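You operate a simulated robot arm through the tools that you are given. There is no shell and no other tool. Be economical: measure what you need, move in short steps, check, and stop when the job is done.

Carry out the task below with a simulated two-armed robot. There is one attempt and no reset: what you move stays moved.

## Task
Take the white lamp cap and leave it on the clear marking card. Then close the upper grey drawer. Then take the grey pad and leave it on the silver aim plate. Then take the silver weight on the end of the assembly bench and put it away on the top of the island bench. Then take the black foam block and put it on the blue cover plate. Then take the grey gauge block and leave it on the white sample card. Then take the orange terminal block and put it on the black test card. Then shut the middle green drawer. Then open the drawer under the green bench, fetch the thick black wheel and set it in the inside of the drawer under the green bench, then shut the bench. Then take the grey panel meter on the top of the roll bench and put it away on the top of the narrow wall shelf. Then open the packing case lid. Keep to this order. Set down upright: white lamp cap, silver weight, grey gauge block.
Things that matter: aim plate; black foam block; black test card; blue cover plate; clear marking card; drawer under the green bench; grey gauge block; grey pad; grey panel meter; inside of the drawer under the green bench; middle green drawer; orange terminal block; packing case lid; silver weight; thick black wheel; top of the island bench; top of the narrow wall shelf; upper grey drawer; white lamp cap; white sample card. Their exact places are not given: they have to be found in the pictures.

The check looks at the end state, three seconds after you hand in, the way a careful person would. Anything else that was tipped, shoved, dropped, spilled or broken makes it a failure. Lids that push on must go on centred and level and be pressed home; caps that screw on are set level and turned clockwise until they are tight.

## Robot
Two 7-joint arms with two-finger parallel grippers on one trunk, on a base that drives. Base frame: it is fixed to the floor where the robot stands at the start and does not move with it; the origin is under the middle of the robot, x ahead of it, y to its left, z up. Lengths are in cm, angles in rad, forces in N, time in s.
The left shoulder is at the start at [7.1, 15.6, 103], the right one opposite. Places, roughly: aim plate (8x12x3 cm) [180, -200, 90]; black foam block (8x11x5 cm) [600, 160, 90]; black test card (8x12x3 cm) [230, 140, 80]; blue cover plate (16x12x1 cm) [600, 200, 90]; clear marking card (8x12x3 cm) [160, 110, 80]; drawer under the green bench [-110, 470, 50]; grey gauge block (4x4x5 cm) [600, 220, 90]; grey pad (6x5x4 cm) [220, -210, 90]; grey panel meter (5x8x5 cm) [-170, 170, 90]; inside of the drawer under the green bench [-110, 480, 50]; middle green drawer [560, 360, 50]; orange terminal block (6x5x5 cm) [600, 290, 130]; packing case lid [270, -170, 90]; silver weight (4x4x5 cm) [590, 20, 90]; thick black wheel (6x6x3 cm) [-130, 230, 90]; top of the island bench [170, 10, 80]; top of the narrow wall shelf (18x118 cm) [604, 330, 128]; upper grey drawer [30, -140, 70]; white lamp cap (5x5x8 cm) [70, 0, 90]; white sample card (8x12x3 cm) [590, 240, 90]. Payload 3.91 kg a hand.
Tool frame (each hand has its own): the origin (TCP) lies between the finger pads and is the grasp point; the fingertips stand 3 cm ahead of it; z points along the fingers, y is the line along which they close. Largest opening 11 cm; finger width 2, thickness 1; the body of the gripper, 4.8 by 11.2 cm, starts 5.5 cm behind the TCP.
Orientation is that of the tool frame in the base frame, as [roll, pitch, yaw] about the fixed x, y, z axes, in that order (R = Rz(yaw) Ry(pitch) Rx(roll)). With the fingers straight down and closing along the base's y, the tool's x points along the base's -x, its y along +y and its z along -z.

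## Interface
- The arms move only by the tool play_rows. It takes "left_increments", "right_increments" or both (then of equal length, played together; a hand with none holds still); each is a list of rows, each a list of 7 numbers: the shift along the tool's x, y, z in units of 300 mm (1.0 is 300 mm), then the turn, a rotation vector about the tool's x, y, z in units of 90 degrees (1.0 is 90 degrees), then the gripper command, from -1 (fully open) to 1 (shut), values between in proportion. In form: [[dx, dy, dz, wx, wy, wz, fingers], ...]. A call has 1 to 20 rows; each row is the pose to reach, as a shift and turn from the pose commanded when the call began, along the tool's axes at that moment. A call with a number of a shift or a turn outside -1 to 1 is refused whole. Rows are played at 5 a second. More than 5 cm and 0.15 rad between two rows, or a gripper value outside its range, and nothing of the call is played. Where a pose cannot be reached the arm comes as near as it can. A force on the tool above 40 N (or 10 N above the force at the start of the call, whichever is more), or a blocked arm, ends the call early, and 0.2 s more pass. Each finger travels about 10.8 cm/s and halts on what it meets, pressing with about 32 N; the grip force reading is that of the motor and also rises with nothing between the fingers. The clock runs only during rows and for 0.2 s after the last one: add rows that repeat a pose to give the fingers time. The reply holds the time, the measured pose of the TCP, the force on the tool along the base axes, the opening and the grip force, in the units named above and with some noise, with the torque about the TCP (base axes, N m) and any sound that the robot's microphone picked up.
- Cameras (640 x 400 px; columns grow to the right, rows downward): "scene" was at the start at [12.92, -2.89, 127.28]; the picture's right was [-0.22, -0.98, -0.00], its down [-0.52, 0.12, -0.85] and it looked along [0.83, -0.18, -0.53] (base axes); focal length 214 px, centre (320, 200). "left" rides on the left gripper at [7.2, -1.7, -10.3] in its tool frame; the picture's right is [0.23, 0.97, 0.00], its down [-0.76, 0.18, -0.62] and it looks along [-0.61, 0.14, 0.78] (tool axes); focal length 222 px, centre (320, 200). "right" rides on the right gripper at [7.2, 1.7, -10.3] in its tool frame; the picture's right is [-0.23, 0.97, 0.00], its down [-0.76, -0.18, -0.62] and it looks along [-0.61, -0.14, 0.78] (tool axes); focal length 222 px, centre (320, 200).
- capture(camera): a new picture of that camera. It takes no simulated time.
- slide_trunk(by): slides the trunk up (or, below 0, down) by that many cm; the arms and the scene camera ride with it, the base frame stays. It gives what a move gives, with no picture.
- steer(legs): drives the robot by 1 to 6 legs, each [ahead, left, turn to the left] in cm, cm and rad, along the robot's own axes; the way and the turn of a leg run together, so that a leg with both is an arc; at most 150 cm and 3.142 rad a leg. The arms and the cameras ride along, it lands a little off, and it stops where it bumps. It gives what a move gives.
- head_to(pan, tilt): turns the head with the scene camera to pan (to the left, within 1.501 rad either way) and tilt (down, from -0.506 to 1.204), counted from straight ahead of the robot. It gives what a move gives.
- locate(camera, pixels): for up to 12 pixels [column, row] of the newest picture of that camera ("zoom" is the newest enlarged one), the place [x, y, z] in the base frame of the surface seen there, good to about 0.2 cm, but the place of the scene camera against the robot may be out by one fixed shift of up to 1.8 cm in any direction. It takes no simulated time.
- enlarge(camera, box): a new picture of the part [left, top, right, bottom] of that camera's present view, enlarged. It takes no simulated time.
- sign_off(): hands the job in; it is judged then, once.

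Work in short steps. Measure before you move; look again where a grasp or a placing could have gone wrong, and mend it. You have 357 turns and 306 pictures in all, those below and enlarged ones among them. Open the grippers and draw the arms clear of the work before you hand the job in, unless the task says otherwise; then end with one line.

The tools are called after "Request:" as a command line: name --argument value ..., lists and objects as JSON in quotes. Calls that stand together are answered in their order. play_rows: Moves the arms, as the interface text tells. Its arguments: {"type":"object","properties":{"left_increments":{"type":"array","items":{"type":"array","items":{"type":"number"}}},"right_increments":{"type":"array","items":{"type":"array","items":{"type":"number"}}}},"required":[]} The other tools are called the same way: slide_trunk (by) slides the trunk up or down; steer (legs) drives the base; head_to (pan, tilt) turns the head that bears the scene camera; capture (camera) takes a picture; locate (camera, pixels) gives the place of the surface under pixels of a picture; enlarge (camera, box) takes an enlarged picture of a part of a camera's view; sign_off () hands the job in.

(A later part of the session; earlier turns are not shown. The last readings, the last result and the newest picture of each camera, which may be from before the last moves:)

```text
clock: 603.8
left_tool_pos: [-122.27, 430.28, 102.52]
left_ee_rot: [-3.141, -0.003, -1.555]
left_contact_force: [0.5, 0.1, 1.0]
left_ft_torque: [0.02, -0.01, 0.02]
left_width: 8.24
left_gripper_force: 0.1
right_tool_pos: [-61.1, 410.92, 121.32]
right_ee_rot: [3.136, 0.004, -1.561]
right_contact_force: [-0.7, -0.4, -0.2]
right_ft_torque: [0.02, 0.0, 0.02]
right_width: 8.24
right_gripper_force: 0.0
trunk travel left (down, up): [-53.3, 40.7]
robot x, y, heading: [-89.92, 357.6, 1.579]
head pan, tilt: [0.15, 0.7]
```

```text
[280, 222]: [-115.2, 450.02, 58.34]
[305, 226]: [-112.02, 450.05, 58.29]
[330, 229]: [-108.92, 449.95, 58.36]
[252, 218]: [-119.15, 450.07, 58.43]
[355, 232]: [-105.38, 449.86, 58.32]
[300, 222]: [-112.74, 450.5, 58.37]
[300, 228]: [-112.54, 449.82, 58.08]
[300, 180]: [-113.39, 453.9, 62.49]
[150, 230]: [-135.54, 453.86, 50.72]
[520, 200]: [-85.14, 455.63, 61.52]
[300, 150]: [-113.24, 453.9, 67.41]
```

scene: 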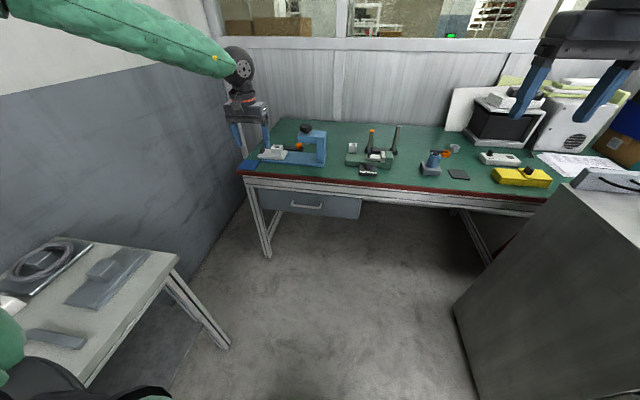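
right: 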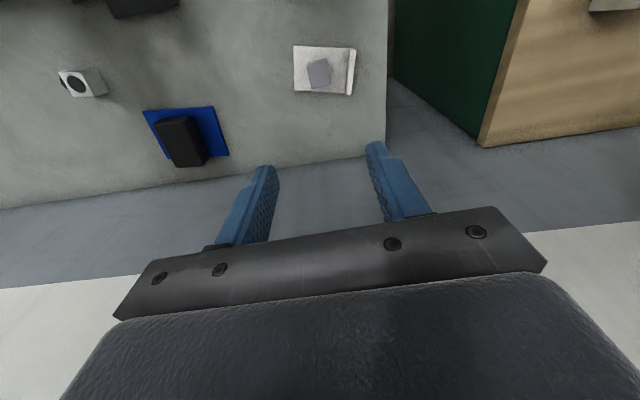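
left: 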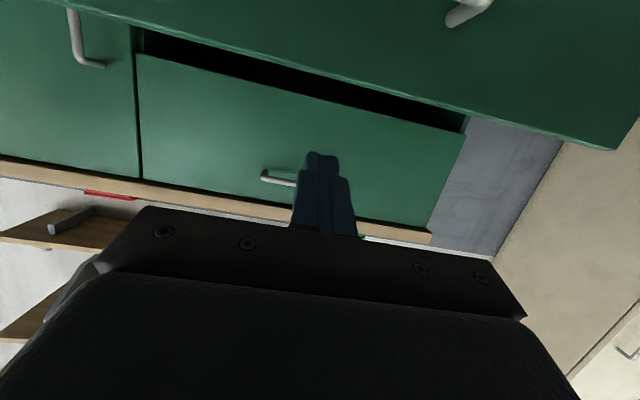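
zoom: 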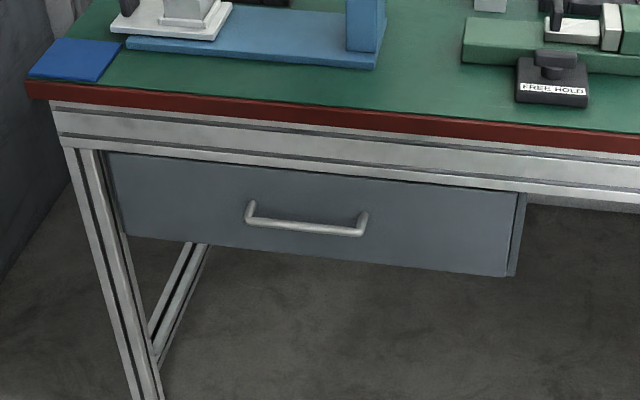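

Bar: x≈-120..-106, y≈450, z≈57.3 (scene corrected). I pitch the left hand horizontal, then roll it so the fingers close vertically.

Request:
play_rows --left_increments '[[0, 0, 0, 0, -0.09, 0, -1], [0, 0, 0, 0, -0.18, 0, -1], [0, 0, 0, 0, -0.27, 0, -1], [0, 0, 0, 0, -0.36, 0, -1], [0, 0, 0, 0, -0.45, 0, -1], [0, 0, 0, 0, -0.54, 0, -1], [0, 0, 0, 0, -0.63, 0, -1], [0, 0, 0, 0, -0.72, 0, -1], [0, 0, 0, 0, -0.81, 0, -1], [0, 0, 0, 0, -0.9, 0, -1], [0, 0, 0, 0, -0.99, 0, -1], [0, 0, 0, 0, -0.99, 0, -1]]'

Request:
play_rows --left_increments '[[0, 0, 0, 0, 0, 0.09, -1], [0, 0, 0, 0, 0, 0.18, -1], [0, 0, 0, 0, 0, 0.27, -1], [0, 0, 0, 0, 0, 0.36, -1], [0, 0, 0, 0, 0, 0.45, -1], [0, 0, 0, 0, 0, 0.54, -1], [0, 0, 0, 0, 0, 0.63, -1], [0, 0, 0, 0, 0, 0.72, -1], [0, 0, 0, 0, 0, 0.81, -1], [0, 0, 0, 0, 0, 0.9, -1], [0, 0, 0, 0, 0, 1.0, -1], [0, 0, 0, 0, 0, 1.0, -1]]'

Request:
capture --camera "scene"

Request:
capture --camera "left"

```text
clock: 606.4
left_tool_pos: [-122.58, 430.07, 106.02]
left_ee_rot: [-3.126, 1.337, -1.54]
left_contact_force: [0.1, -0.6, 0.0]
left_ft_torque: [0.02, 0.0, 0.03]
left_width: 11.0
left_gripper_force: 0.0
left hand out of reach, approached as far as the arm can: row 9, 10, 11, 12
right_tool_pos: [-61.22, 410.84, 121.54]
right_ee_rot: [3.138, 0.009, -1.56]
right_contact_force: [-0.3, -0.4, -0.2]
right_ft_torque: [0.03, 0.0, 0.02]
right_width: 8.25
right_gripper_force: 0.1
trunk travel left (down, up): [-53.3, 40.7]
robot x, y, heading: [-89.85, 357.44, 1.584]
head pan, tilt: [0.15, 0.7]
```

```text
refused: row 11 steps farther than a row can; nothing moved
```

```text
136 pictures are left
```

scene: 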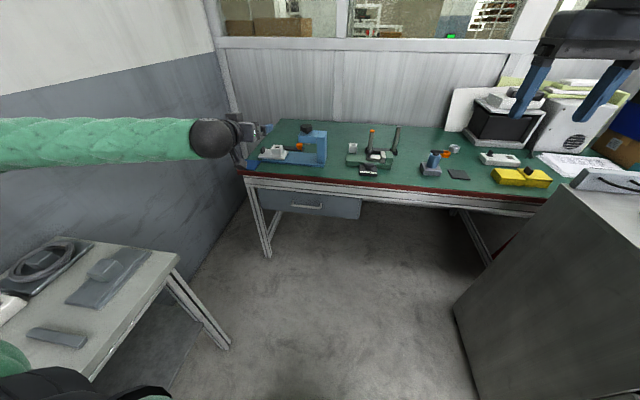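

```text
135 pictures are left
```

left: 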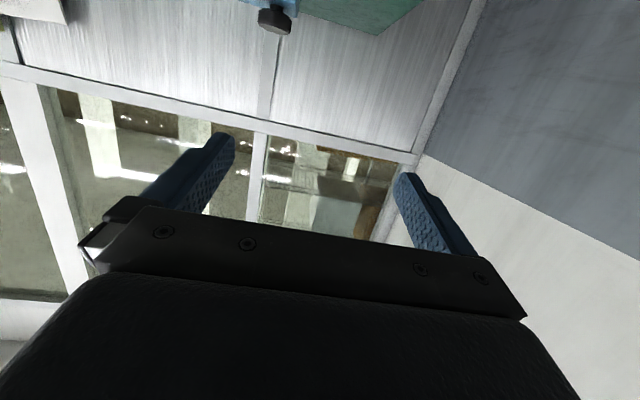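

Pitch reaches 77°, good enough. I roll the hand by 90° about its axis.

Request:
play_rows --left_increments '[[0, 0, 0, 0, 0, 0.09, -1], [0, 0, 0, 0, 0, 0.18, -1], [0, 0, 0, 0, 0, 0.27, -1], [0, 0, 0, 0, 0, 0.36, -1], [0, 0, 0, 0, 0, 0.45, -1], [0, 0, 0, 0, 0, 0.54, -1], [0, 0, 0, 0, 0, 0.63, -1], [0, 0, 0, 0, 0, 0.72, -1], [0, 0, 0, 0, 0, 0.81, -1], [0, 0, 0, 0, 0, 0.9, -1], [0, 0, 0, 0, 0, 0.98, -1], [0, 0, 0, 0, 0, 1.0, -1], [0, 0, 0, 0, 0, 1.0, -1]]'

Request:
capture --camera "scene"

Request:
capture --camera "left"

```text
clock: 609.2
left_tool_pos: [-122.62, 430.2, 105.99]
left_ee_rot: [1.809, 0.112, -3.099]
left_contact_force: [-0.3, 0.4, -0.8]
left_ft_torque: [0.0, 0.0, -0.04]
left_width: 10.99
left_gripper_force: 0.0
left hand out of reach, approached as far as the arm can: row 11, 12, 13
right_tool_pos: [-61.06, 410.87, 121.26]
right_ee_rot: [3.137, 0.003, -1.56]
right_contact_force: [-1.0, 0.2, -0.6]
right_ft_torque: [0.0, 0.0, 0.02]
right_width: 8.26
right_gripper_force: 0.1
trunk travel left (down, up): [-53.3, 40.7]
robot x, y, heading: [-89.97, 357.31, 1.581]
head pan, tilt: [0.15, 0.7]
```

```text
134 pictures are left
```

scene: 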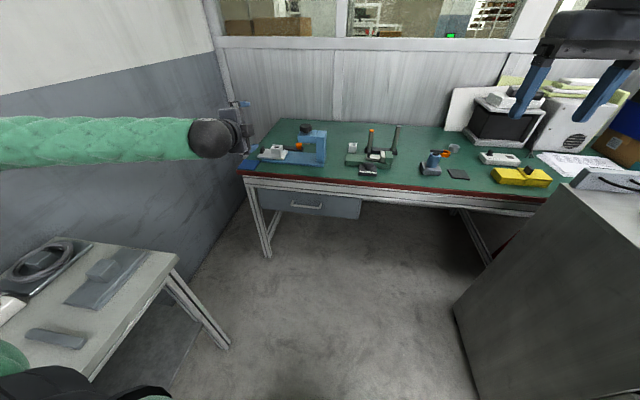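

```text
133 pictures are left
```

left: 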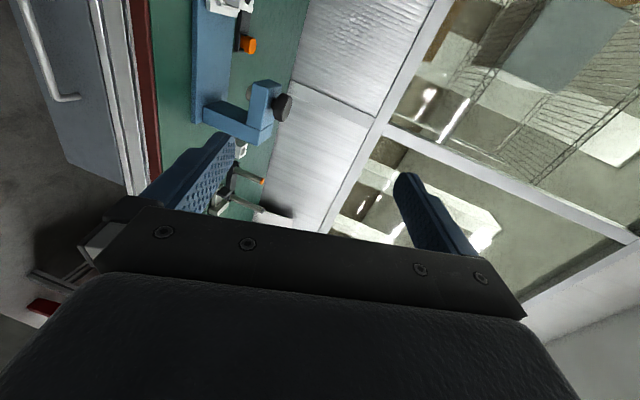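

I check where the left elbow/forearm is relative to the small table before lowering.

Request:
locate --camera "scene" --pixels '[[20, 140], [60, 140], [120, 140], [180, 140], [210, 140], [60, 280], [175, 260], [10, 160], [5, 340]]'

Request:
head_to --pan 0.9 --tilt 0.6

Request:
capture --camera "scene"

```text
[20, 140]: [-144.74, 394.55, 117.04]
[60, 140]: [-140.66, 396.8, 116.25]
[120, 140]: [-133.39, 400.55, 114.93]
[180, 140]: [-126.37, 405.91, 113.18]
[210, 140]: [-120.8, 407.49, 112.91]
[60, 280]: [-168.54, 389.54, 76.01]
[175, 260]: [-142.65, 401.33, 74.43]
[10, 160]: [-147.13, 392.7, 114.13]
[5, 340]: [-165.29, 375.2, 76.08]
```

```text
clock: 610.3
left_tool_pos: [-122.63, 430.15, 105.96]
left_ee_rot: [1.808, 0.112, -3.099]
left_contact_force: [0.9, 0.9, -0.4]
left_ft_torque: [0.0, 0.03, 0.01]
left_width: 10.98
left_gripper_force: 0.1
right_tool_pos: [-60.95, 410.89, 121.3]
right_ee_rot: [3.137, 0.003, -1.56]
right_contact_force: [0.5, -0.8, -0.2]
right_ft_torque: [-0.01, 0.0, 0.03]
right_width: 8.26
right_gripper_force: 0.0
trunk travel left (down, up): [-53.3, 40.7]
robot x, y, heading: [-89.86, 357.09, 1.585]
head pan, tilt: [0.901, 0.6]
```

```text
132 pictures are left
```

scene: 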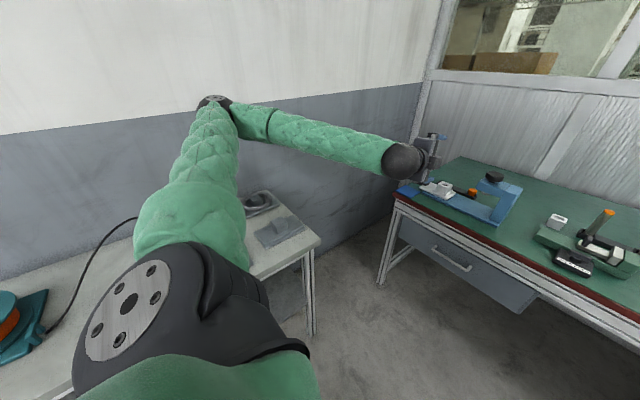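

The left elbow would meet the small table if lowered here. I instead stand at about (-65,387) turned 0.37 left so the elbow stays clear; the right hand is raised out of the way first.

Request:
play_rows --right_increments '[[0.06, 0.1, -0.1, 0, 0, 0, -0.5], [0.1, 0.2, -0.2, 0, 0, 0, -0.5], [0.1, 0.3, -0.32, 0, 0, 0, -0.5], [0.1, 0.3, -0.45, 0, 0, 0, -0.5], [0.1, 0.3, -0.6, 0, 0, 0, -0.5], [0.1, 0.3, -0.7, 0, 0, 0, -0.5]]'

Request:
steer --legs '[[0, -25, 0], [30, 0, 0], [0, 0, 0.37]]'

Request:
head_to --pan 0.3 --tilt 0.8

Request:
capture --camera "scene"

```text
clock: 611.7
left_tool_pos: [-122.69, 430.22, 106.11]
left_ee_rot: [1.809, 0.113, -3.098]
left_contact_force: [-0.2, -0.2, 0.1]
left_ft_torque: [-0.03, 0.0, 0.01]
left_width: 10.98
left_gripper_force: 0.1
right_tool_pos: [-70.0, 407.57, 142.44]
right_ee_rot: [3.137, 0.004, -1.561]
right_contact_force: [0.6, -0.8, -0.5]
right_ft_torque: [-0.01, -0.02, 0.01]
right_width: 8.21
right_gripper_force: 0.0
trunk travel left (down, up): [-53.3, 40.7]
robot x, y, heading: [-90.01, 357.55, 1.58]
head pan, tilt: [0.901, 0.6]
```

```text
clock: 616.3
left_tool_pos: [-121.94, 443.75, 105.99]
left_ee_rot: [1.808, 0.113, -2.726]
left_contact_force: [-0.4, 0.6, -0.5]
left_ft_torque: [0.01, 0.01, -0.02]
left_width: 10.98
left_gripper_force: 0.1
right_tool_pos: [-64.65, 442.03, 142.4]
right_ee_rot: [3.137, 0.004, -1.186]
right_contact_force: [0.2, -0.5, 0.7]
right_ft_torque: [-0.01, -0.01, 0.01]
right_width: 8.24
right_gripper_force: 0.1
trunk travel left (down, up): [-53.3, 40.7]
robot x, y, heading: [-64.95, 387.95, 1.955]
head pan, tilt: [0.901, 0.6]
```

```text
clock: 617.3
left_tool_pos: [-121.75, 443.75, 106.14]
left_ee_rot: [1.808, 0.114, -2.727]
left_contact_force: [-0.1, -0.1, -0.1]
left_ft_torque: [0.02, 0.0, 0.04]
left_width: 11.01
left_gripper_force: 0.1
right_tool_pos: [-64.65, 441.99, 142.36]
right_ee_rot: [3.136, 0.003, -1.187]
right_contact_force: [0.9, 0.2, 0.6]
right_ft_torque: [0.02, -0.01, 0.0]
right_width: 8.23
right_gripper_force: 0.0
trunk travel left (down, up): [-53.3, 40.7]
robot x, y, heading: [-64.65, 387.8, 1.953]
head pan, tilt: [0.3, 0.799]
```

```text
131 pictures are left
```

scene: 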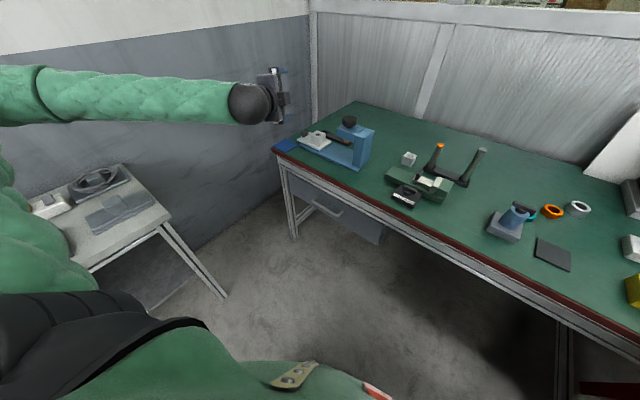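

Request:
locate --camera "scene" --pixels '[[20, 95], [60, 95], [120, 100], [200, 100], [240, 105], [325, 205], [345, 215], [313, 195], [300, 165], [380, 210], [160, 210]]'

Request:
enlarge --camera "scene" --box '[260, 140, 400, 260]'

```text
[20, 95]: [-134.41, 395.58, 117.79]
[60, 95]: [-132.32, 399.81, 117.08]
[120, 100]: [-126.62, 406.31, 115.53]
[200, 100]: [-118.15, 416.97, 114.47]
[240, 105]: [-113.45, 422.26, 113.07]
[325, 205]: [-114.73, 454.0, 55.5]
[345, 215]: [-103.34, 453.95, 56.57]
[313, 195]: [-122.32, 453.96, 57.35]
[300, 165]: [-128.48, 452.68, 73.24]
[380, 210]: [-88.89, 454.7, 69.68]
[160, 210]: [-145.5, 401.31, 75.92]
```

```text
3.33 times, centred on (330, 200) of scene
```

zoom: 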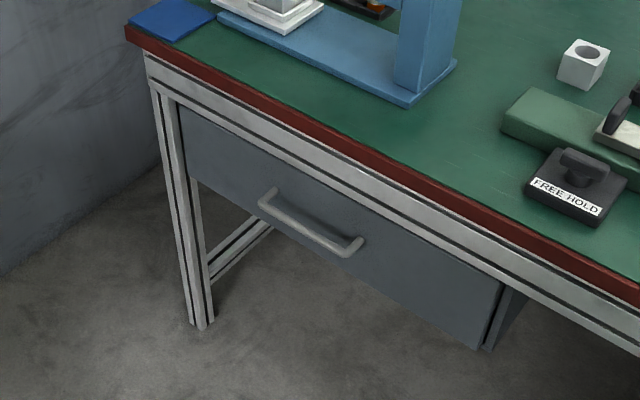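

The forearm should stay right of the small table; I shift 7 cm to +x first, then lower the trunk 40 and look.

Request:
steer --legs '[[-2.6, -6.5, 0]]'

Request:
slide_trunk --by -28

Request:
capture --camera "scene"

Request:
capture --camera "left"

```text
clock: 618.4
left_tool_pos: [-114.55, 443.78, 106.3]
left_ee_rot: [1.808, 0.11, -2.725]
left_contact_force: [0.0, -0.5, 0.2]
left_ft_torque: [-0.03, 0.0, 0.01]
left_width: 10.99
left_gripper_force: 0.0
right_tool_pos: [-57.28, 441.98, 142.46]
right_ee_rot: [3.135, 0.006, -1.187]
right_contact_force: [0.4, -1.0, -0.3]
right_ft_torque: [0.03, 0.04, 0.0]
right_width: 8.25
right_gripper_force: 0.1
trunk travel left (down, up): [-53.3, 40.7]
robot x, y, heading: [-57.59, 387.72, 1.954]
head pan, tilt: [0.3, 0.799]
```

```text
clock: 621.2
left_tool_pos: [-117.85, 442.45, 77.41]
left_ee_rot: [1.812, 0.126, -2.693]
left_contact_force: [0.2, 0.5, 0.8]
left_ft_torque: [-0.01, 0.01, -0.01]
left_width: 10.99
left_gripper_force: 0.1
right_tool_pos: [-61.05, 442.53, 114.46]
right_ee_rot: [-3.134, 0.001, -1.155]
right_contact_force: [0.4, 0.1, -0.4]
right_ft_torque: [-0.03, 0.01, 0.0]
right_width: 8.25
right_gripper_force: 0.0
trunk travel left (down, up): [-25.3, 68.7]
robot x, y, heading: [-58.19, 388.75, 1.986]
head pan, tilt: [0.3, 0.799]
```

```text
129 pictures are left
```

scene: 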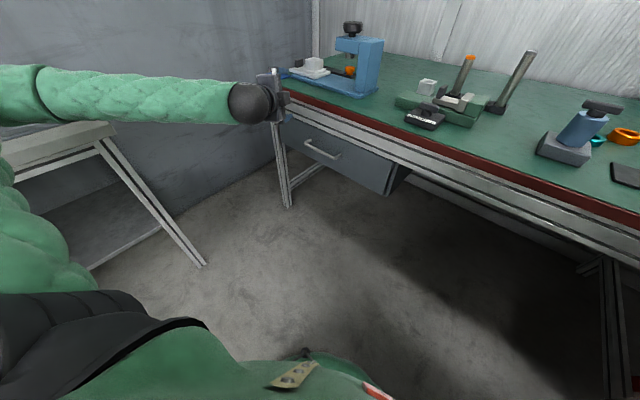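

```text
128 pictures are left
```

left: 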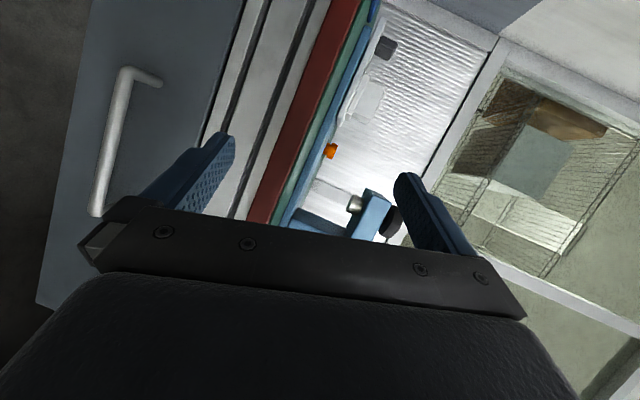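

The heading shifted: the elbow touched the small table. I raise straight back up at once and check.

Request:
slide_trunk --by 28

Request:
head_to --pan 0.95 --tilt 0.8

Request:
capture --camera "scene"

```text
clock: 624.0
left_tool_pos: [-114.89, 443.74, 106.07]
left_ee_rot: [1.811, 0.112, -2.726]
left_contact_force: [0.1, 1.0, -0.3]
left_ft_torque: [0.01, -0.01, -0.04]
left_width: 11.01
left_gripper_force: 0.1
right_tool_pos: [-57.52, 442.01, 142.33]
right_ee_rot: [3.136, 0.004, -1.187]
right_contact_force: [0.2, 0.8, 0.1]
right_ft_torque: [-0.01, 0.02, 0.0]
right_width: 8.25
right_gripper_force: 0.1
trunk travel left (down, up): [-53.3, 40.7]
robot x, y, heading: [-57.72, 387.81, 1.952]
head pan, tilt: [0.3, 0.799]
```

```text
clock: 625.0
left_tool_pos: [-114.86, 443.66, 106.12]
left_ee_rot: [1.809, 0.114, -2.726]
left_contact_force: [-0.6, 0.2, 0.3]
left_ft_torque: [-0.03, 0.01, 0.05]
left_width: 11.01
left_gripper_force: 0.1
right_tool_pos: [-57.5, 442.04, 142.35]
right_ee_rot: [3.137, 0.004, -1.185]
right_contact_force: [1.4, -0.3, -0.2]
right_ft_torque: [0.0, -0.03, -0.02]
right_width: 8.26
right_gripper_force: 0.1
trunk travel left (down, up): [-53.3, 40.7]
robot x, y, heading: [-57.59, 388.17, 1.954]
head pan, tilt: [0.949, 0.799]
```

```text
127 pictures are left
```

scene: 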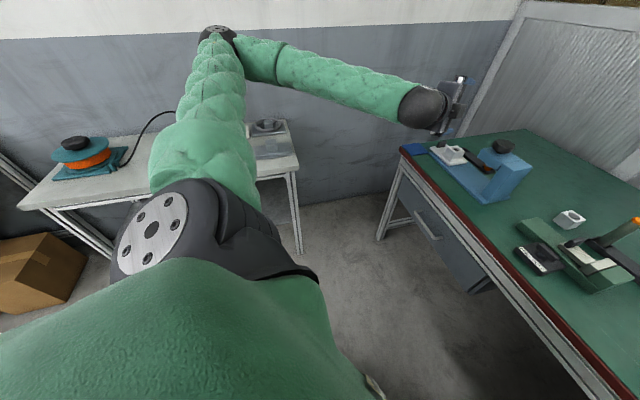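

The robot sprang back to its pose. I locate elbow and table corner to see whether the table moved.

Request:
locate --camera "scene" --pixels '[[296, 168], [298, 245], [218, 30], [235, 45], [280, 65], [340, 80], [215, 60], [200, 100], [75, 150], [270, 128]]'

```text
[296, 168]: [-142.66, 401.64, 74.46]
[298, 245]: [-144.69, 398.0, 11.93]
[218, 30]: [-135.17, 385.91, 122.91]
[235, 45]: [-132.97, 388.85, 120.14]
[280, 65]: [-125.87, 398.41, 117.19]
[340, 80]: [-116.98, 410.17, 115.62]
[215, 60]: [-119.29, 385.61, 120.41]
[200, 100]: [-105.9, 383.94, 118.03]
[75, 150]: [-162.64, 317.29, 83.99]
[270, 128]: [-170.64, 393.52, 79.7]
```

The table did not move. Instead of lowering the trunk, I lower just the hand by the arm, which keeps the elbow high above the table; half way first.

Request:
play_rows --left_increments '[[0.015, -0.129, 0.031, 0, 0, 0, -1], [0.03, -0.258, 0.062, 0, 0, 0, -1], [0.045, -0.386, 0.094, 0, 0, 0, -1], [0.06, -0.515, 0.125, 0, 0, 0, -1], [0.075, -0.644, 0.156, 0, 0, 0, -1], [0.09, -0.773, 0.1875, 0, 0, 0, -1], [0.09, -0.773, 0.1875, 0, 0, 0, -1]]'

Request:
capture --camera "scene"

Request:
capture --camera "left"

```text
clock: 626.6
left_tool_pos: [-115.22, 446.74, 96.61]
left_ee_rot: [1.951, 0.105, -2.698]
left_contact_force: [0.0, 0.0, 0.3]
left_ft_torque: [0.01, 0.0, -0.02]
left_width: 11.01
left_gripper_force: 0.0
left hand out of reach, approached as far as the arm can: row 1, 2, 3, 4, 5, 6, 7
right_tool_pos: [-57.61, 441.86, 142.51]
right_ee_rot: [3.137, 0.004, -1.187]
right_contact_force: [-0.9, -0.3, 0.0]
right_ft_torque: [0.04, 0.0, 0.05]
right_width: 8.24
right_gripper_force: 0.0
trunk travel left (down, up): [-53.3, 40.7]
robot x, y, heading: [-57.57, 388.22, 1.953]
head pan, tilt: [0.949, 0.799]
```

```text
126 pictures are left
```

scene: 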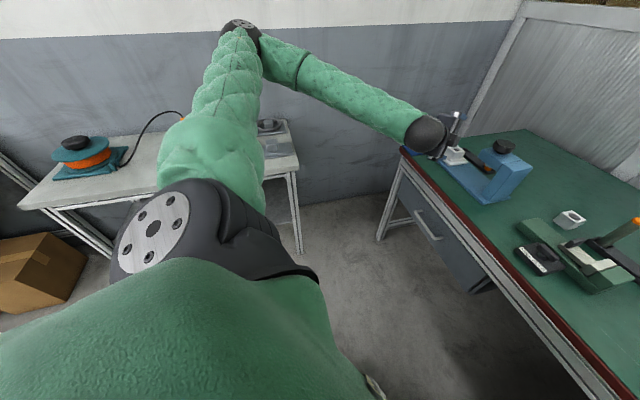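

```text
125 pictures are left
```

left: 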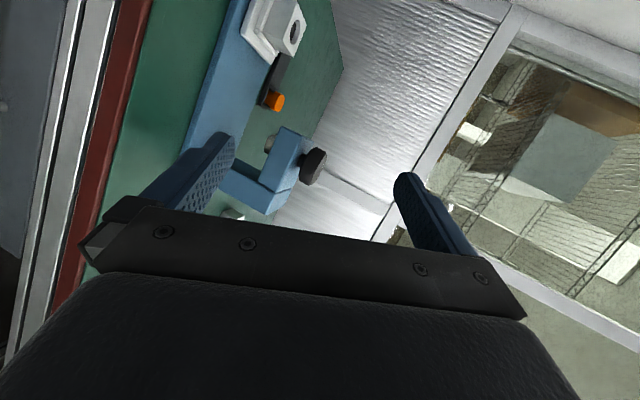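

Reach is limited by the wrist pitch; a 45° downward pitch suits. I tilt the hand to 45° and lower further by arm.

Request:
play_rows --left_increments '[[0.02, -0.12, 0.012, 0.05, 0, 0, -1], [0.035, -0.24, 0.024, 0.1, 0, 0, -1], [0.05, -0.36, 0.035, 0.15, 0, 0, -1], [0.07, -0.48, 0.047, 0.2, 0, 0, -0.6], [0.085, -0.6, 0.06, 0.26, 0, 0, -0.6], [0.102, -0.704, 0.07, 0.26, 0, 0, -0.6], [0.102, -0.704, 0.07, 0.26, 0, 0, -0.6]]'

Request:
capture --camera "scene"

Request:
capture --camera "left"

```text
clock: 628.2
left_tool_pos: [-113.33, 441.06, 75.98]
left_ee_rot: [2.362, 0.104, -2.7]
left_contact_force: [0.9, 0.9, 0.5]
left_ft_torque: [0.01, 0.03, 0.01]
left_width: 8.78
left_gripper_force: 0.0
right_tool_pos: [-57.43, 441.99, 142.42]
right_ee_rot: [3.136, 0.003, -1.187]
right_contact_force: [-0.2, 0.0, 0.2]
right_ft_torque: [-0.02, 0.05, 0.0]
right_width: 8.28
right_gripper_force: 0.0
trunk travel left (down, up): [-53.3, 40.7]
robot x, y, heading: [-57.59, 388.22, 1.959]
head pan, tilt: [0.949, 0.799]
```

```text
124 pictures are left
```

scene: 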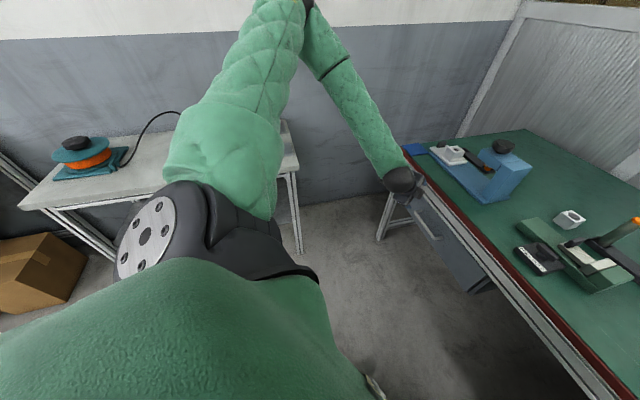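

```text
123 pictures are left
```

left: 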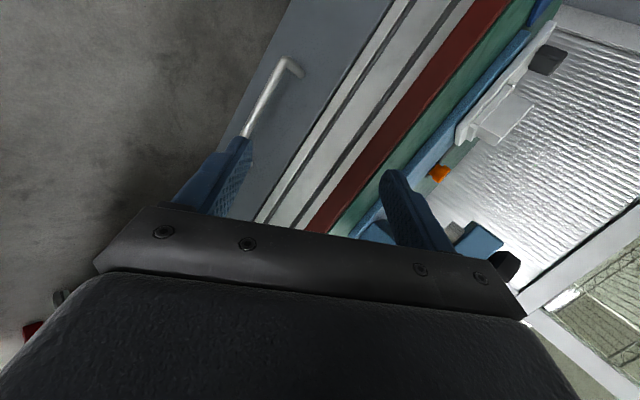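

The elbow is high now. I locate the bar with the left camera.

Request:
locate --camera "left" --pixels '[[270, 95], [255, 118], [285, 68], [243, 135], [297, 70], [300, 130], [360, 110], [290, 160], [345, 160]]'

```text
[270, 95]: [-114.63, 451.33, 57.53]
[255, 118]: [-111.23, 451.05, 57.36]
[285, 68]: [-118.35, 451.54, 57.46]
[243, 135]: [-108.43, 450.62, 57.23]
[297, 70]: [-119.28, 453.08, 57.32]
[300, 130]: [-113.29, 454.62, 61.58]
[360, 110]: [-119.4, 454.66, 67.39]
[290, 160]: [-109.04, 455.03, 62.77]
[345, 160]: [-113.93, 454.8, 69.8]
```

Bar: y 451.3, z 57.4; front face y 454.65. I move to a start point on the 45° line, fingers at 4.4 cm.

Request:
play_rows --left_increments '[[-0.035, -0.08, 0.065, 0, 0, 0, 0], [-0.07, -0.16, 0.13, 0, 0, 0, 0.2], [-0.106, -0.235, 0.193, 0, 0, 0, 0.2], [-0.106, -0.235, 0.193, 0, 0, 0, 0.2]]'

Request:
capture --camera "left"

```text
clock: 629.2
left_tool_pos: [-109.21, 443.18, 70.8]
left_ee_rot: [2.383, 0.095, -2.688]
left_contact_force: [0.1, 0.9, 0.2]
left_ft_torque: [-0.02, 0.01, -0.01]
left_width: 4.39
left_gripper_force: 0.0
left hand out of reach, approached as far as the arm can: row 2, 3, 4
right_tool_pos: [-57.51, 441.84, 142.46]
right_ee_rot: [3.135, 0.005, -1.186]
right_contact_force: [0.2, -0.2, 0.6]
right_ft_torque: [0.03, -0.02, 0.0]
right_width: 8.24
right_gripper_force: 0.1
trunk travel left (down, up): [-53.3, 40.7]
robot x, y, heading: [-57.86, 388.05, 1.952]
head pan, tilt: [0.949, 0.799]
```

```text
122 pictures are left
```

left: 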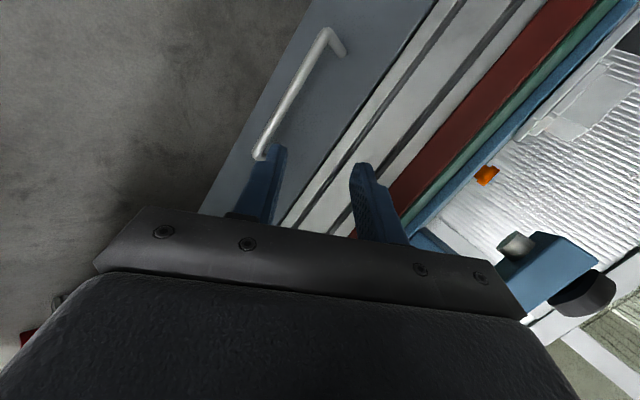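

I lower the trunk 9 cm; then check the elbow's clearance and the geometry again.

Request:
slide_trunk --by -9

Request:
capture --camera "left"

Request:
head_to --pan 0.8 --tilt 0.6

Request:
capture --camera "scene"

```text
clock: 630.5
left_tool_pos: [-109.19, 443.36, 61.83]
left_ee_rot: [2.383, 0.094, -2.687]
left_contact_force: [0.7, -0.4, -0.6]
left_ft_torque: [-0.02, -0.03, 0.02]
left_width: 4.4
left_gripper_force: 0.0
right_tool_pos: [-57.46, 442.06, 133.39]
right_ee_rot: [3.137, 0.004, -1.186]
right_contact_force: [0.7, 0.3, 0.7]
right_ft_torque: [0.04, 0.01, -0.02]
right_width: 8.24
right_gripper_force: 0.0
trunk travel left (down, up): [-44.3, 49.7]
robot x, y, heading: [-57.68, 387.67, 1.951]
head pan, tilt: [0.949, 0.799]
```

```text
121 pictures are left
```

left: 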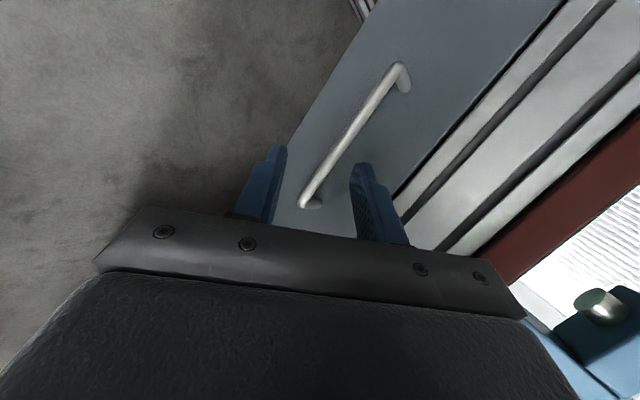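

```text
clock: 631.2
left_tool_pos: [-109.15, 443.4, 61.75]
left_ee_rot: [2.383, 0.094, -2.688]
left_contact_force: [0.4, -0.4, -0.8]
left_ft_torque: [-0.02, 0.01, -0.02]
left_width: 4.39
left_gripper_force: 0.1
right_tool_pos: [-57.37, 442.09, 133.34]
right_ee_rot: [3.136, 0.003, -1.187]
right_contact_force: [0.0, 0.3, 0.1]
right_ft_torque: [0.01, 0.01, -0.02]
right_width: 8.26
right_gripper_force: 0.1
trunk travel left (down, up): [-44.3, 49.7]
robot x, y, heading: [-57.7, 388.27, 1.956]
head pan, tilt: [0.799, 0.6]
```

```text
120 pictures are left
```

scene: 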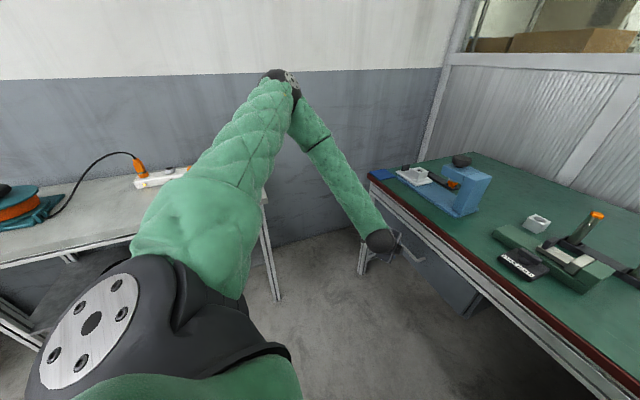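

Elbow is well above the table. I locate the bar again relative to the fingers.

Request:
locate --camera "left" --pixels '[[350, 133], [330, 163], [310, 195], [385, 85], [400, 75], [370, 180], [330, 100]]'

```text
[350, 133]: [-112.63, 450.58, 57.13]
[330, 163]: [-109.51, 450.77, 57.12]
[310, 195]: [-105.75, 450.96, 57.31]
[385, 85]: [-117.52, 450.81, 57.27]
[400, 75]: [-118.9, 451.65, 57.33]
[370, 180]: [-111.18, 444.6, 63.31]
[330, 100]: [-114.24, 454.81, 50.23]
```

I shift onto the bar's axis and go in 7.4 cm along the tool.

Request:
play_rows --left_increments '[[0.007, 0.05, 0.0, 0, 0, 0, 0.2], [0.014, 0.101, 0.02, 0, 0, 0, 0.2], [0.014, 0.101, 0.09, 0, 0, 0, 0.2], [0.014, 0.101, 0.16, 0, 0, 0, 0.2], [0.014, 0.101, 0.21, 0, 0, 0, 0.2], [0.014, 0.101, 0.246, 0, 0, 0, 0.2], [0.014, 0.101, 0.246, 0, 0, 0, 0.2]]'

Request:
capture --camera "left"

```text
clock: 632.8
left_tool_pos: [-112.73, 449.46, 59.8]
left_ee_rot: [2.392, 0.089, -2.686]
left_contact_force: [0.0, -0.1, 0.3]
left_ft_torque: [-0.01, 0.01, -0.01]
left_width: 4.4
left_gripper_force: 0.1
left hand out of reach, approached as far as the arm can: row 5, 6, 7
right_tool_pos: [-57.57, 441.99, 133.32]
right_ee_rot: [3.136, 0.003, -1.186]
right_contact_force: [-0.8, 0.1, 0.5]
right_ft_torque: [0.01, -0.03, 0.0]
right_width: 8.28
right_gripper_force: 0.0
trunk travel left (down, up): [-44.3, 49.7]
robot x, y, heading: [-58.08, 388.26, 1.951]
head pan, tilt: [0.799, 0.6]
```

```text
119 pictures are left
```

left: 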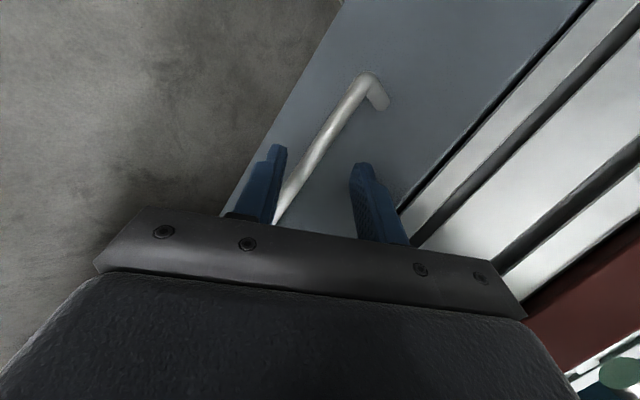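

Bar is between the fingers but toward the front one. I lower the trunk 1.2 cm and close.

Request:
slide_trunk --by -1.2

Request:
play_rows --left_increments '[[0, 0, 0, 0, 0, 0, 0.5], [0, 0, 0, 0, 0, 0, 0.8], [0, 0, 0, 0, 0, 0, 1], [0, 0, 0, 0, 0, 0, 1]]'

Request:
capture --camera "left"

```text
clock: 633.4
left_tool_pos: [-112.6, 449.39, 58.52]
left_ee_rot: [2.389, 0.091, -2.685]
left_contact_force: [0.7, -0.2, 0.0]
left_ft_torque: [0.0, 0.01, -0.01]
left_width: 4.42
left_gripper_force: 0.0
right_tool_pos: [-57.5, 441.91, 132.21]
right_ee_rot: [3.137, 0.005, -1.187]
right_contact_force: [0.3, -0.6, -0.7]
right_ft_torque: [0.0, -0.02, -0.01]
right_width: 8.26
right_gripper_force: 0.0
trunk travel left (down, up): [-43.1, 50.9]
robot x, y, heading: [-57.59, 388.22, 1.954]
head pan, tilt: [0.799, 0.6]
```

```text
clock: 634.4
left_tool_pos: [-112.79, 449.41, 58.76]
left_ee_rot: [2.386, 0.09, -2.685]
left_contact_force: [-11.3, 3.8, 20.4]
left_ft_torque: [0.43, 1.16, -0.82]
left_width: 2.08
left_gripper_force: 45.3
right_tool_pos: [-57.52, 441.95, 132.2]
right_ee_rot: [3.135, 0.004, -1.187]
right_contact_force: [0.1, -0.9, -0.4]
right_ft_torque: [0.01, -0.02, -0.01]
right_width: 8.27
right_gripper_force: 0.1
trunk travel left (down, up): [-43.1, 50.9]
robot x, y, heading: [-57.56, 387.95, 1.957]
head pan, tilt: [0.799, 0.6]
```

```text
118 pictures are left
```

left: 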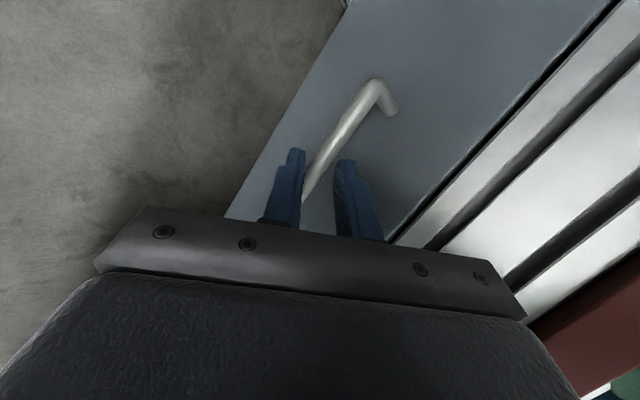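

Gripped. I pull by driving straight −y, first 6 cm.

Request:
steer --legs '[[-5.6, 2.25, 0]]'

Request:
capture --camera "left"

```text
clock: 635.2
left_tool_pos: [-112.81, 448.71, 58.75]
left_ee_rot: [2.385, 0.092, -2.689]
left_contact_force: [4.0, -0.5, -12.0]
left_ft_torque: [-0.06, 1.49, -0.38]
left_width: 2.07
left_gripper_force: 45.3
right_tool_pos: [-57.68, 441.28, 132.05]
right_ee_rot: [3.134, 0.002, -1.19]
right_contact_force: [0.5, -0.2, 0.7]
right_ft_torque: [0.02, -0.02, 0.01]
right_width: 8.26
right_gripper_force: 0.0
trunk travel left (down, up): [-43.1, 50.9]
robot x, y, heading: [-57.91, 387.41, 1.954]
head pan, tilt: [0.799, 0.6]
stopped in leg 1: the force on the tool passed its limit at 43 N (the readings are from after the stop); the commanded pose is now the measured one
```

```text
117 pictures are left
```

left: 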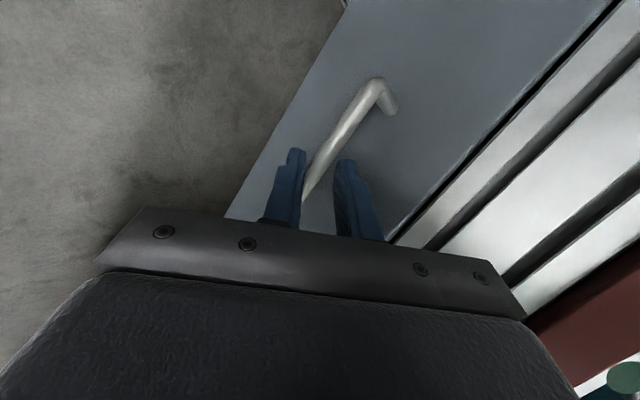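

Pulling by the base gave a jerk. I pull slowly with the arm instead.

Request:
play_rows --left_increments '[[0.004, -0.005, -0.005, 0, 0, 0, 1], [0.0073, -0.0104, -0.0108, 0, 0, 0, 1], [0.0145, -0.0208, -0.0216, 0, 0, 0, 1], [0.0218, -0.0312, -0.0324, 0, 0, 0, 1], [0.029, -0.0416, -0.0432, 0, 0, 0, 1], [0.0364, -0.052, -0.054, 0, 0, 0, 1], [0.0436, -0.0624, -0.0648, 0, 0, 0, 1], [0.0509, -0.0728, -0.0756, 0, 0, 0, 1], [0.058, -0.0832, -0.0864, 0, 0, 0, 1], [0.0654, -0.0936, -0.0972, 0, 0, 0, 1], [0.0727, -0.104, -0.108, 0, 0, 0, 1]]'

Request:
capture --camera "scene"

```text
clock: 636.9
left_tool_pos: [-112.71, 445.51, 58.76]
left_ee_rot: [2.395, 0.085, -2.684]
left_contact_force: [-2.1, -2.1, -20.1]
left_ft_torque: [-0.47, 0.73, -1.17]
left_width: 2.07
left_gripper_force: 45.1
left hand out of reach, approached as far as the arm can: row 8
right_tool_pos: [-57.59, 441.37, 132.16]
right_ee_rot: [3.136, 0.001, -1.187]
right_contact_force: [-0.2, -0.7, 0.2]
right_ft_torque: [0.05, 0.0, 0.01]
right_width: 8.23
right_gripper_force: 0.1
trunk travel left (down, up): [-43.1, 50.9]
robot x, y, heading: [-57.65, 387.12, 1.956]
head pan, tilt: [0.799, 0.6]
stopped in row 8 (left hand): the force on the tool passed its limit at 42 N (the readings are from after the stop); the commanded pose is now the measured one
```

```text
116 pictures are left
```

scene: 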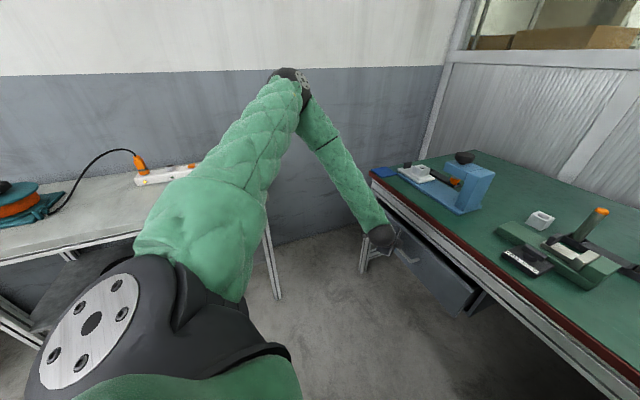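

The drawer came out about 4 cm; a vertical strain built up. I ease it with −0.5 cm trunk and then pull with several small base legs.

Request:
slide_trunk --by -0.5

Request:
steer --legs '[[-1.4, 0.56, 0], [-1.4, 0.56, 0], [-1.4, 0.56, 0], [-1.4, 0.56, 0], [-1.4, 0.56, 0], [-1.4, 0.56, 0]]'

```text
clock: 637.4
left_tool_pos: [-112.71, 445.88, 58.78]
left_ee_rot: [2.388, 0.088, -2.684]
left_contact_force: [-7.5, 1.8, 10.5]
left_ft_torque: [0.17, 0.78, -1.09]
left_width: 2.05
left_gripper_force: 44.7
right_tool_pos: [-57.56, 441.18, 131.7]
right_ee_rot: [3.134, 0.002, -1.188]
right_contact_force: [0.9, 0.8, 0.0]
right_ft_torque: [0.0, 0.03, 0.03]
right_width: 8.25
right_gripper_force: 0.2
trunk travel left (down, up): [-42.6, 51.4]
robot x, y, heading: [-57.82, 386.83, 1.949]
head pan, tilt: [0.799, 0.6]
```

```text
clock: 638.9
left_tool_pos: [-112.57, 442.34, 58.74]
left_ee_rot: [2.386, 0.088, -2.687]
left_contact_force: [1.3, 1.1, -3.2]
left_ft_torque: [0.01, 1.38, -0.48]
left_width: 2.09
left_gripper_force: 44.9
right_tool_pos: [-57.46, 437.82, 131.52]
right_ee_rot: [3.135, 0.001, -1.189]
right_contact_force: [0.1, -0.6, 0.0]
right_ft_torque: [0.01, -0.02, 0.03]
right_width: 8.23
right_gripper_force: 0.2
trunk travel left (down, up): [-42.6, 51.4]
robot x, y, heading: [-57.8, 383.73, 1.956]
head pan, tilt: [0.799, 0.6]
stopped in leg 3: the force on the tool passed its limit at 44 N (the readings are from after the stop); the commanded pose is now the measured one
```

It works (now 7 cm out). I go on with shorter legs.

Request:
steer --legs '[[-0.9, 0.36, 0], [-0.9, 0.36, 0], [-0.9, 0.36, 0], [-0.9, 0.36, 0], [-0.9, 0.36, 0], [-0.9, 0.36, 0]]'

Request:
steer --legs '[[-0.9, 0.36, 0], [-0.9, 0.36, 0], [-0.9, 0.36, 0], [-0.9, 0.36, 0], [-0.9, 0.36, 0], [-0.9, 0.36, 0]]'

Request:
steer --legs '[[-0.9, 0.36, 0], [-0.9, 0.36, 0], [-0.9, 0.36, 0], [-0.9, 0.36, 0], [-0.9, 0.36, 0], [-0.9, 0.36, 0]]'

```text
clock: 641.3
left_tool_pos: [-112.7, 436.47, 58.72]
left_ee_rot: [2.388, 0.086, -2.688]
left_contact_force: [4.8, 0.8, -10.3]
left_ft_torque: [-0.07, 1.78, -0.27]
left_width: 2.07
left_gripper_force: 45.3
right_tool_pos: [-57.51, 431.97, 131.52]
right_ee_rot: [3.137, 0.001, -1.187]
right_contact_force: [0.7, -0.8, 0.3]
right_ft_torque: [-0.03, 0.0, 0.0]
right_width: 8.23
right_gripper_force: 0.0
trunk travel left (down, up): [-42.6, 51.4]
robot x, y, heading: [-57.62, 377.47, 1.952]
head pan, tilt: [0.799, 0.6]
```

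```text
clock: 643.8
left_tool_pos: [-112.67, 430.77, 58.75]
left_ee_rot: [2.389, 0.087, -2.686]
left_contact_force: [-2.4, 0.5, -4.8]
left_ft_torque: [-0.03, 1.93, -0.15]
left_width: 2.06
left_gripper_force: 45.2
right_tool_pos: [-57.56, 426.08, 131.55]
right_ee_rot: [3.136, 0.002, -1.188]
right_contact_force: [0.3, -0.5, -0.2]
right_ft_torque: [0.01, 0.04, -0.02]
right_width: 8.27
right_gripper_force: 0.1
trunk travel left (down, up): [-42.6, 51.4]
robot x, y, heading: [-57.75, 371.64, 1.954]
head pan, tilt: [0.799, 0.6]
```

```text
clock: 646.2
left_tool_pos: [-112.8, 424.75, 58.71]
left_ee_rot: [2.388, 0.087, -2.682]
left_contact_force: [-2.2, 1.6, -2.2]
left_ft_torque: [0.07, 1.91, -0.16]
left_width: 2.09
left_gripper_force: 45.3
right_tool_pos: [-57.55, 420.11, 131.54]
right_ee_rot: [3.136, 0.001, -1.189]
right_contact_force: [-0.2, 0.1, 0.5]
right_ft_torque: [0.06, 0.02, -0.01]
right_width: 8.23
right_gripper_force: 0.0
trunk travel left (down, up): [-42.6, 51.4]
robot x, y, heading: [-58.01, 366.2, 1.952]
head pan, tilt: [0.799, 0.6]
```

The drawer is out about 25 cm. I release and back out along the tool axis, then look.

Request:
play_rows --left_increments '[[0, 0, 0, 0, 0, 0, 0.5], [0, 0, 0, 0, 0, 0, 0.2], [0, 0, 0, 0, 0, 0, 0.2], [0, 0, -0.08, 0, 0, 0, 0.2], [0, 0, -0.2, 0, 0, 0, 0.2], [0, 0, -0.35, 0, 0, 0, 0.2], [0, 0, -0.5, 0, 0, 0, 0.2]]'

Request:
capture --camera "scene"

Request:
capture --camera "left"

```text
clock: 647.8
left_tool_pos: [-108.98, 415.25, 69.67]
left_ee_rot: [2.386, 0.086, -2.684]
left_contact_force: [0.9, -0.8, 0.4]
left_ft_torque: [0.06, 0.0, 0.03]
left_width: 4.41
left_gripper_force: 0.0
right_tool_pos: [-57.46, 420.07, 131.65]
right_ee_rot: [3.134, 0.004, -1.187]
right_contact_force: [0.1, 0.4, 0.6]
right_ft_torque: [0.03, 0.06, -0.02]
right_width: 8.25
right_gripper_force: 0.1
trunk travel left (down, up): [-42.6, 51.4]
robot x, y, heading: [-57.92, 366.31, 1.955]
head pan, tilt: [0.799, 0.6]
```

```text
115 pictures are left
```

scene: 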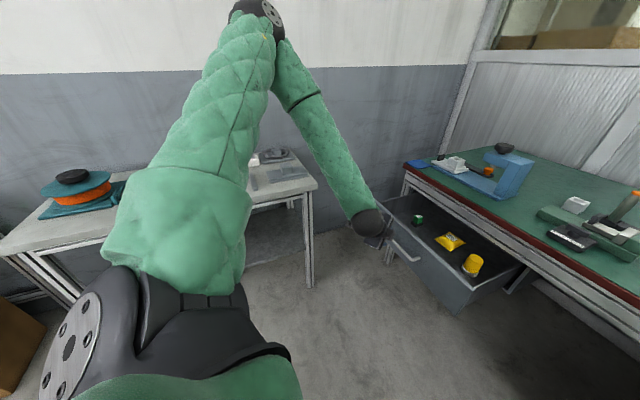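

```text
114 pictures are left
```

left: 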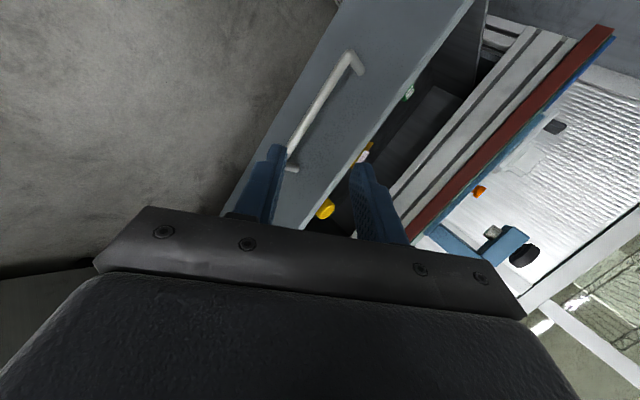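

The drawer is open; it holds a green piece, a yellow packet and a yellow cylinder. I locate free floor inside.

Request:
enlarge --camera "scene" --box '[370, 180, 530, 320]'

Request:
locate --camera "scene" --pixels '[[418, 217], [450, 242], [472, 265], [430, 235], [435, 225], [405, 210], [460, 235], [490, 255], [420, 245], [455, 300], [395, 215]]'

```text
2.86 times, centred on (450, 250) of scene
```

zoom: 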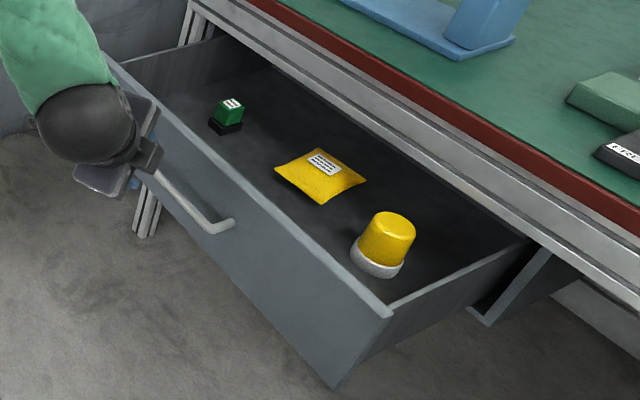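

```text
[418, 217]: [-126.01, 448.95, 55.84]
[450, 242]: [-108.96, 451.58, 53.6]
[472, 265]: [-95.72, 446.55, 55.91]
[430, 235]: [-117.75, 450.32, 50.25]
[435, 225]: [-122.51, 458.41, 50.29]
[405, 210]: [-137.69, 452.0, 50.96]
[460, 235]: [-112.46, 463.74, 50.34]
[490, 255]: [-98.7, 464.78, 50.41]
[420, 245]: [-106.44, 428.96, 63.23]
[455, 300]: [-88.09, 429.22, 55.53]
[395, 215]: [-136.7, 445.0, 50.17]
```

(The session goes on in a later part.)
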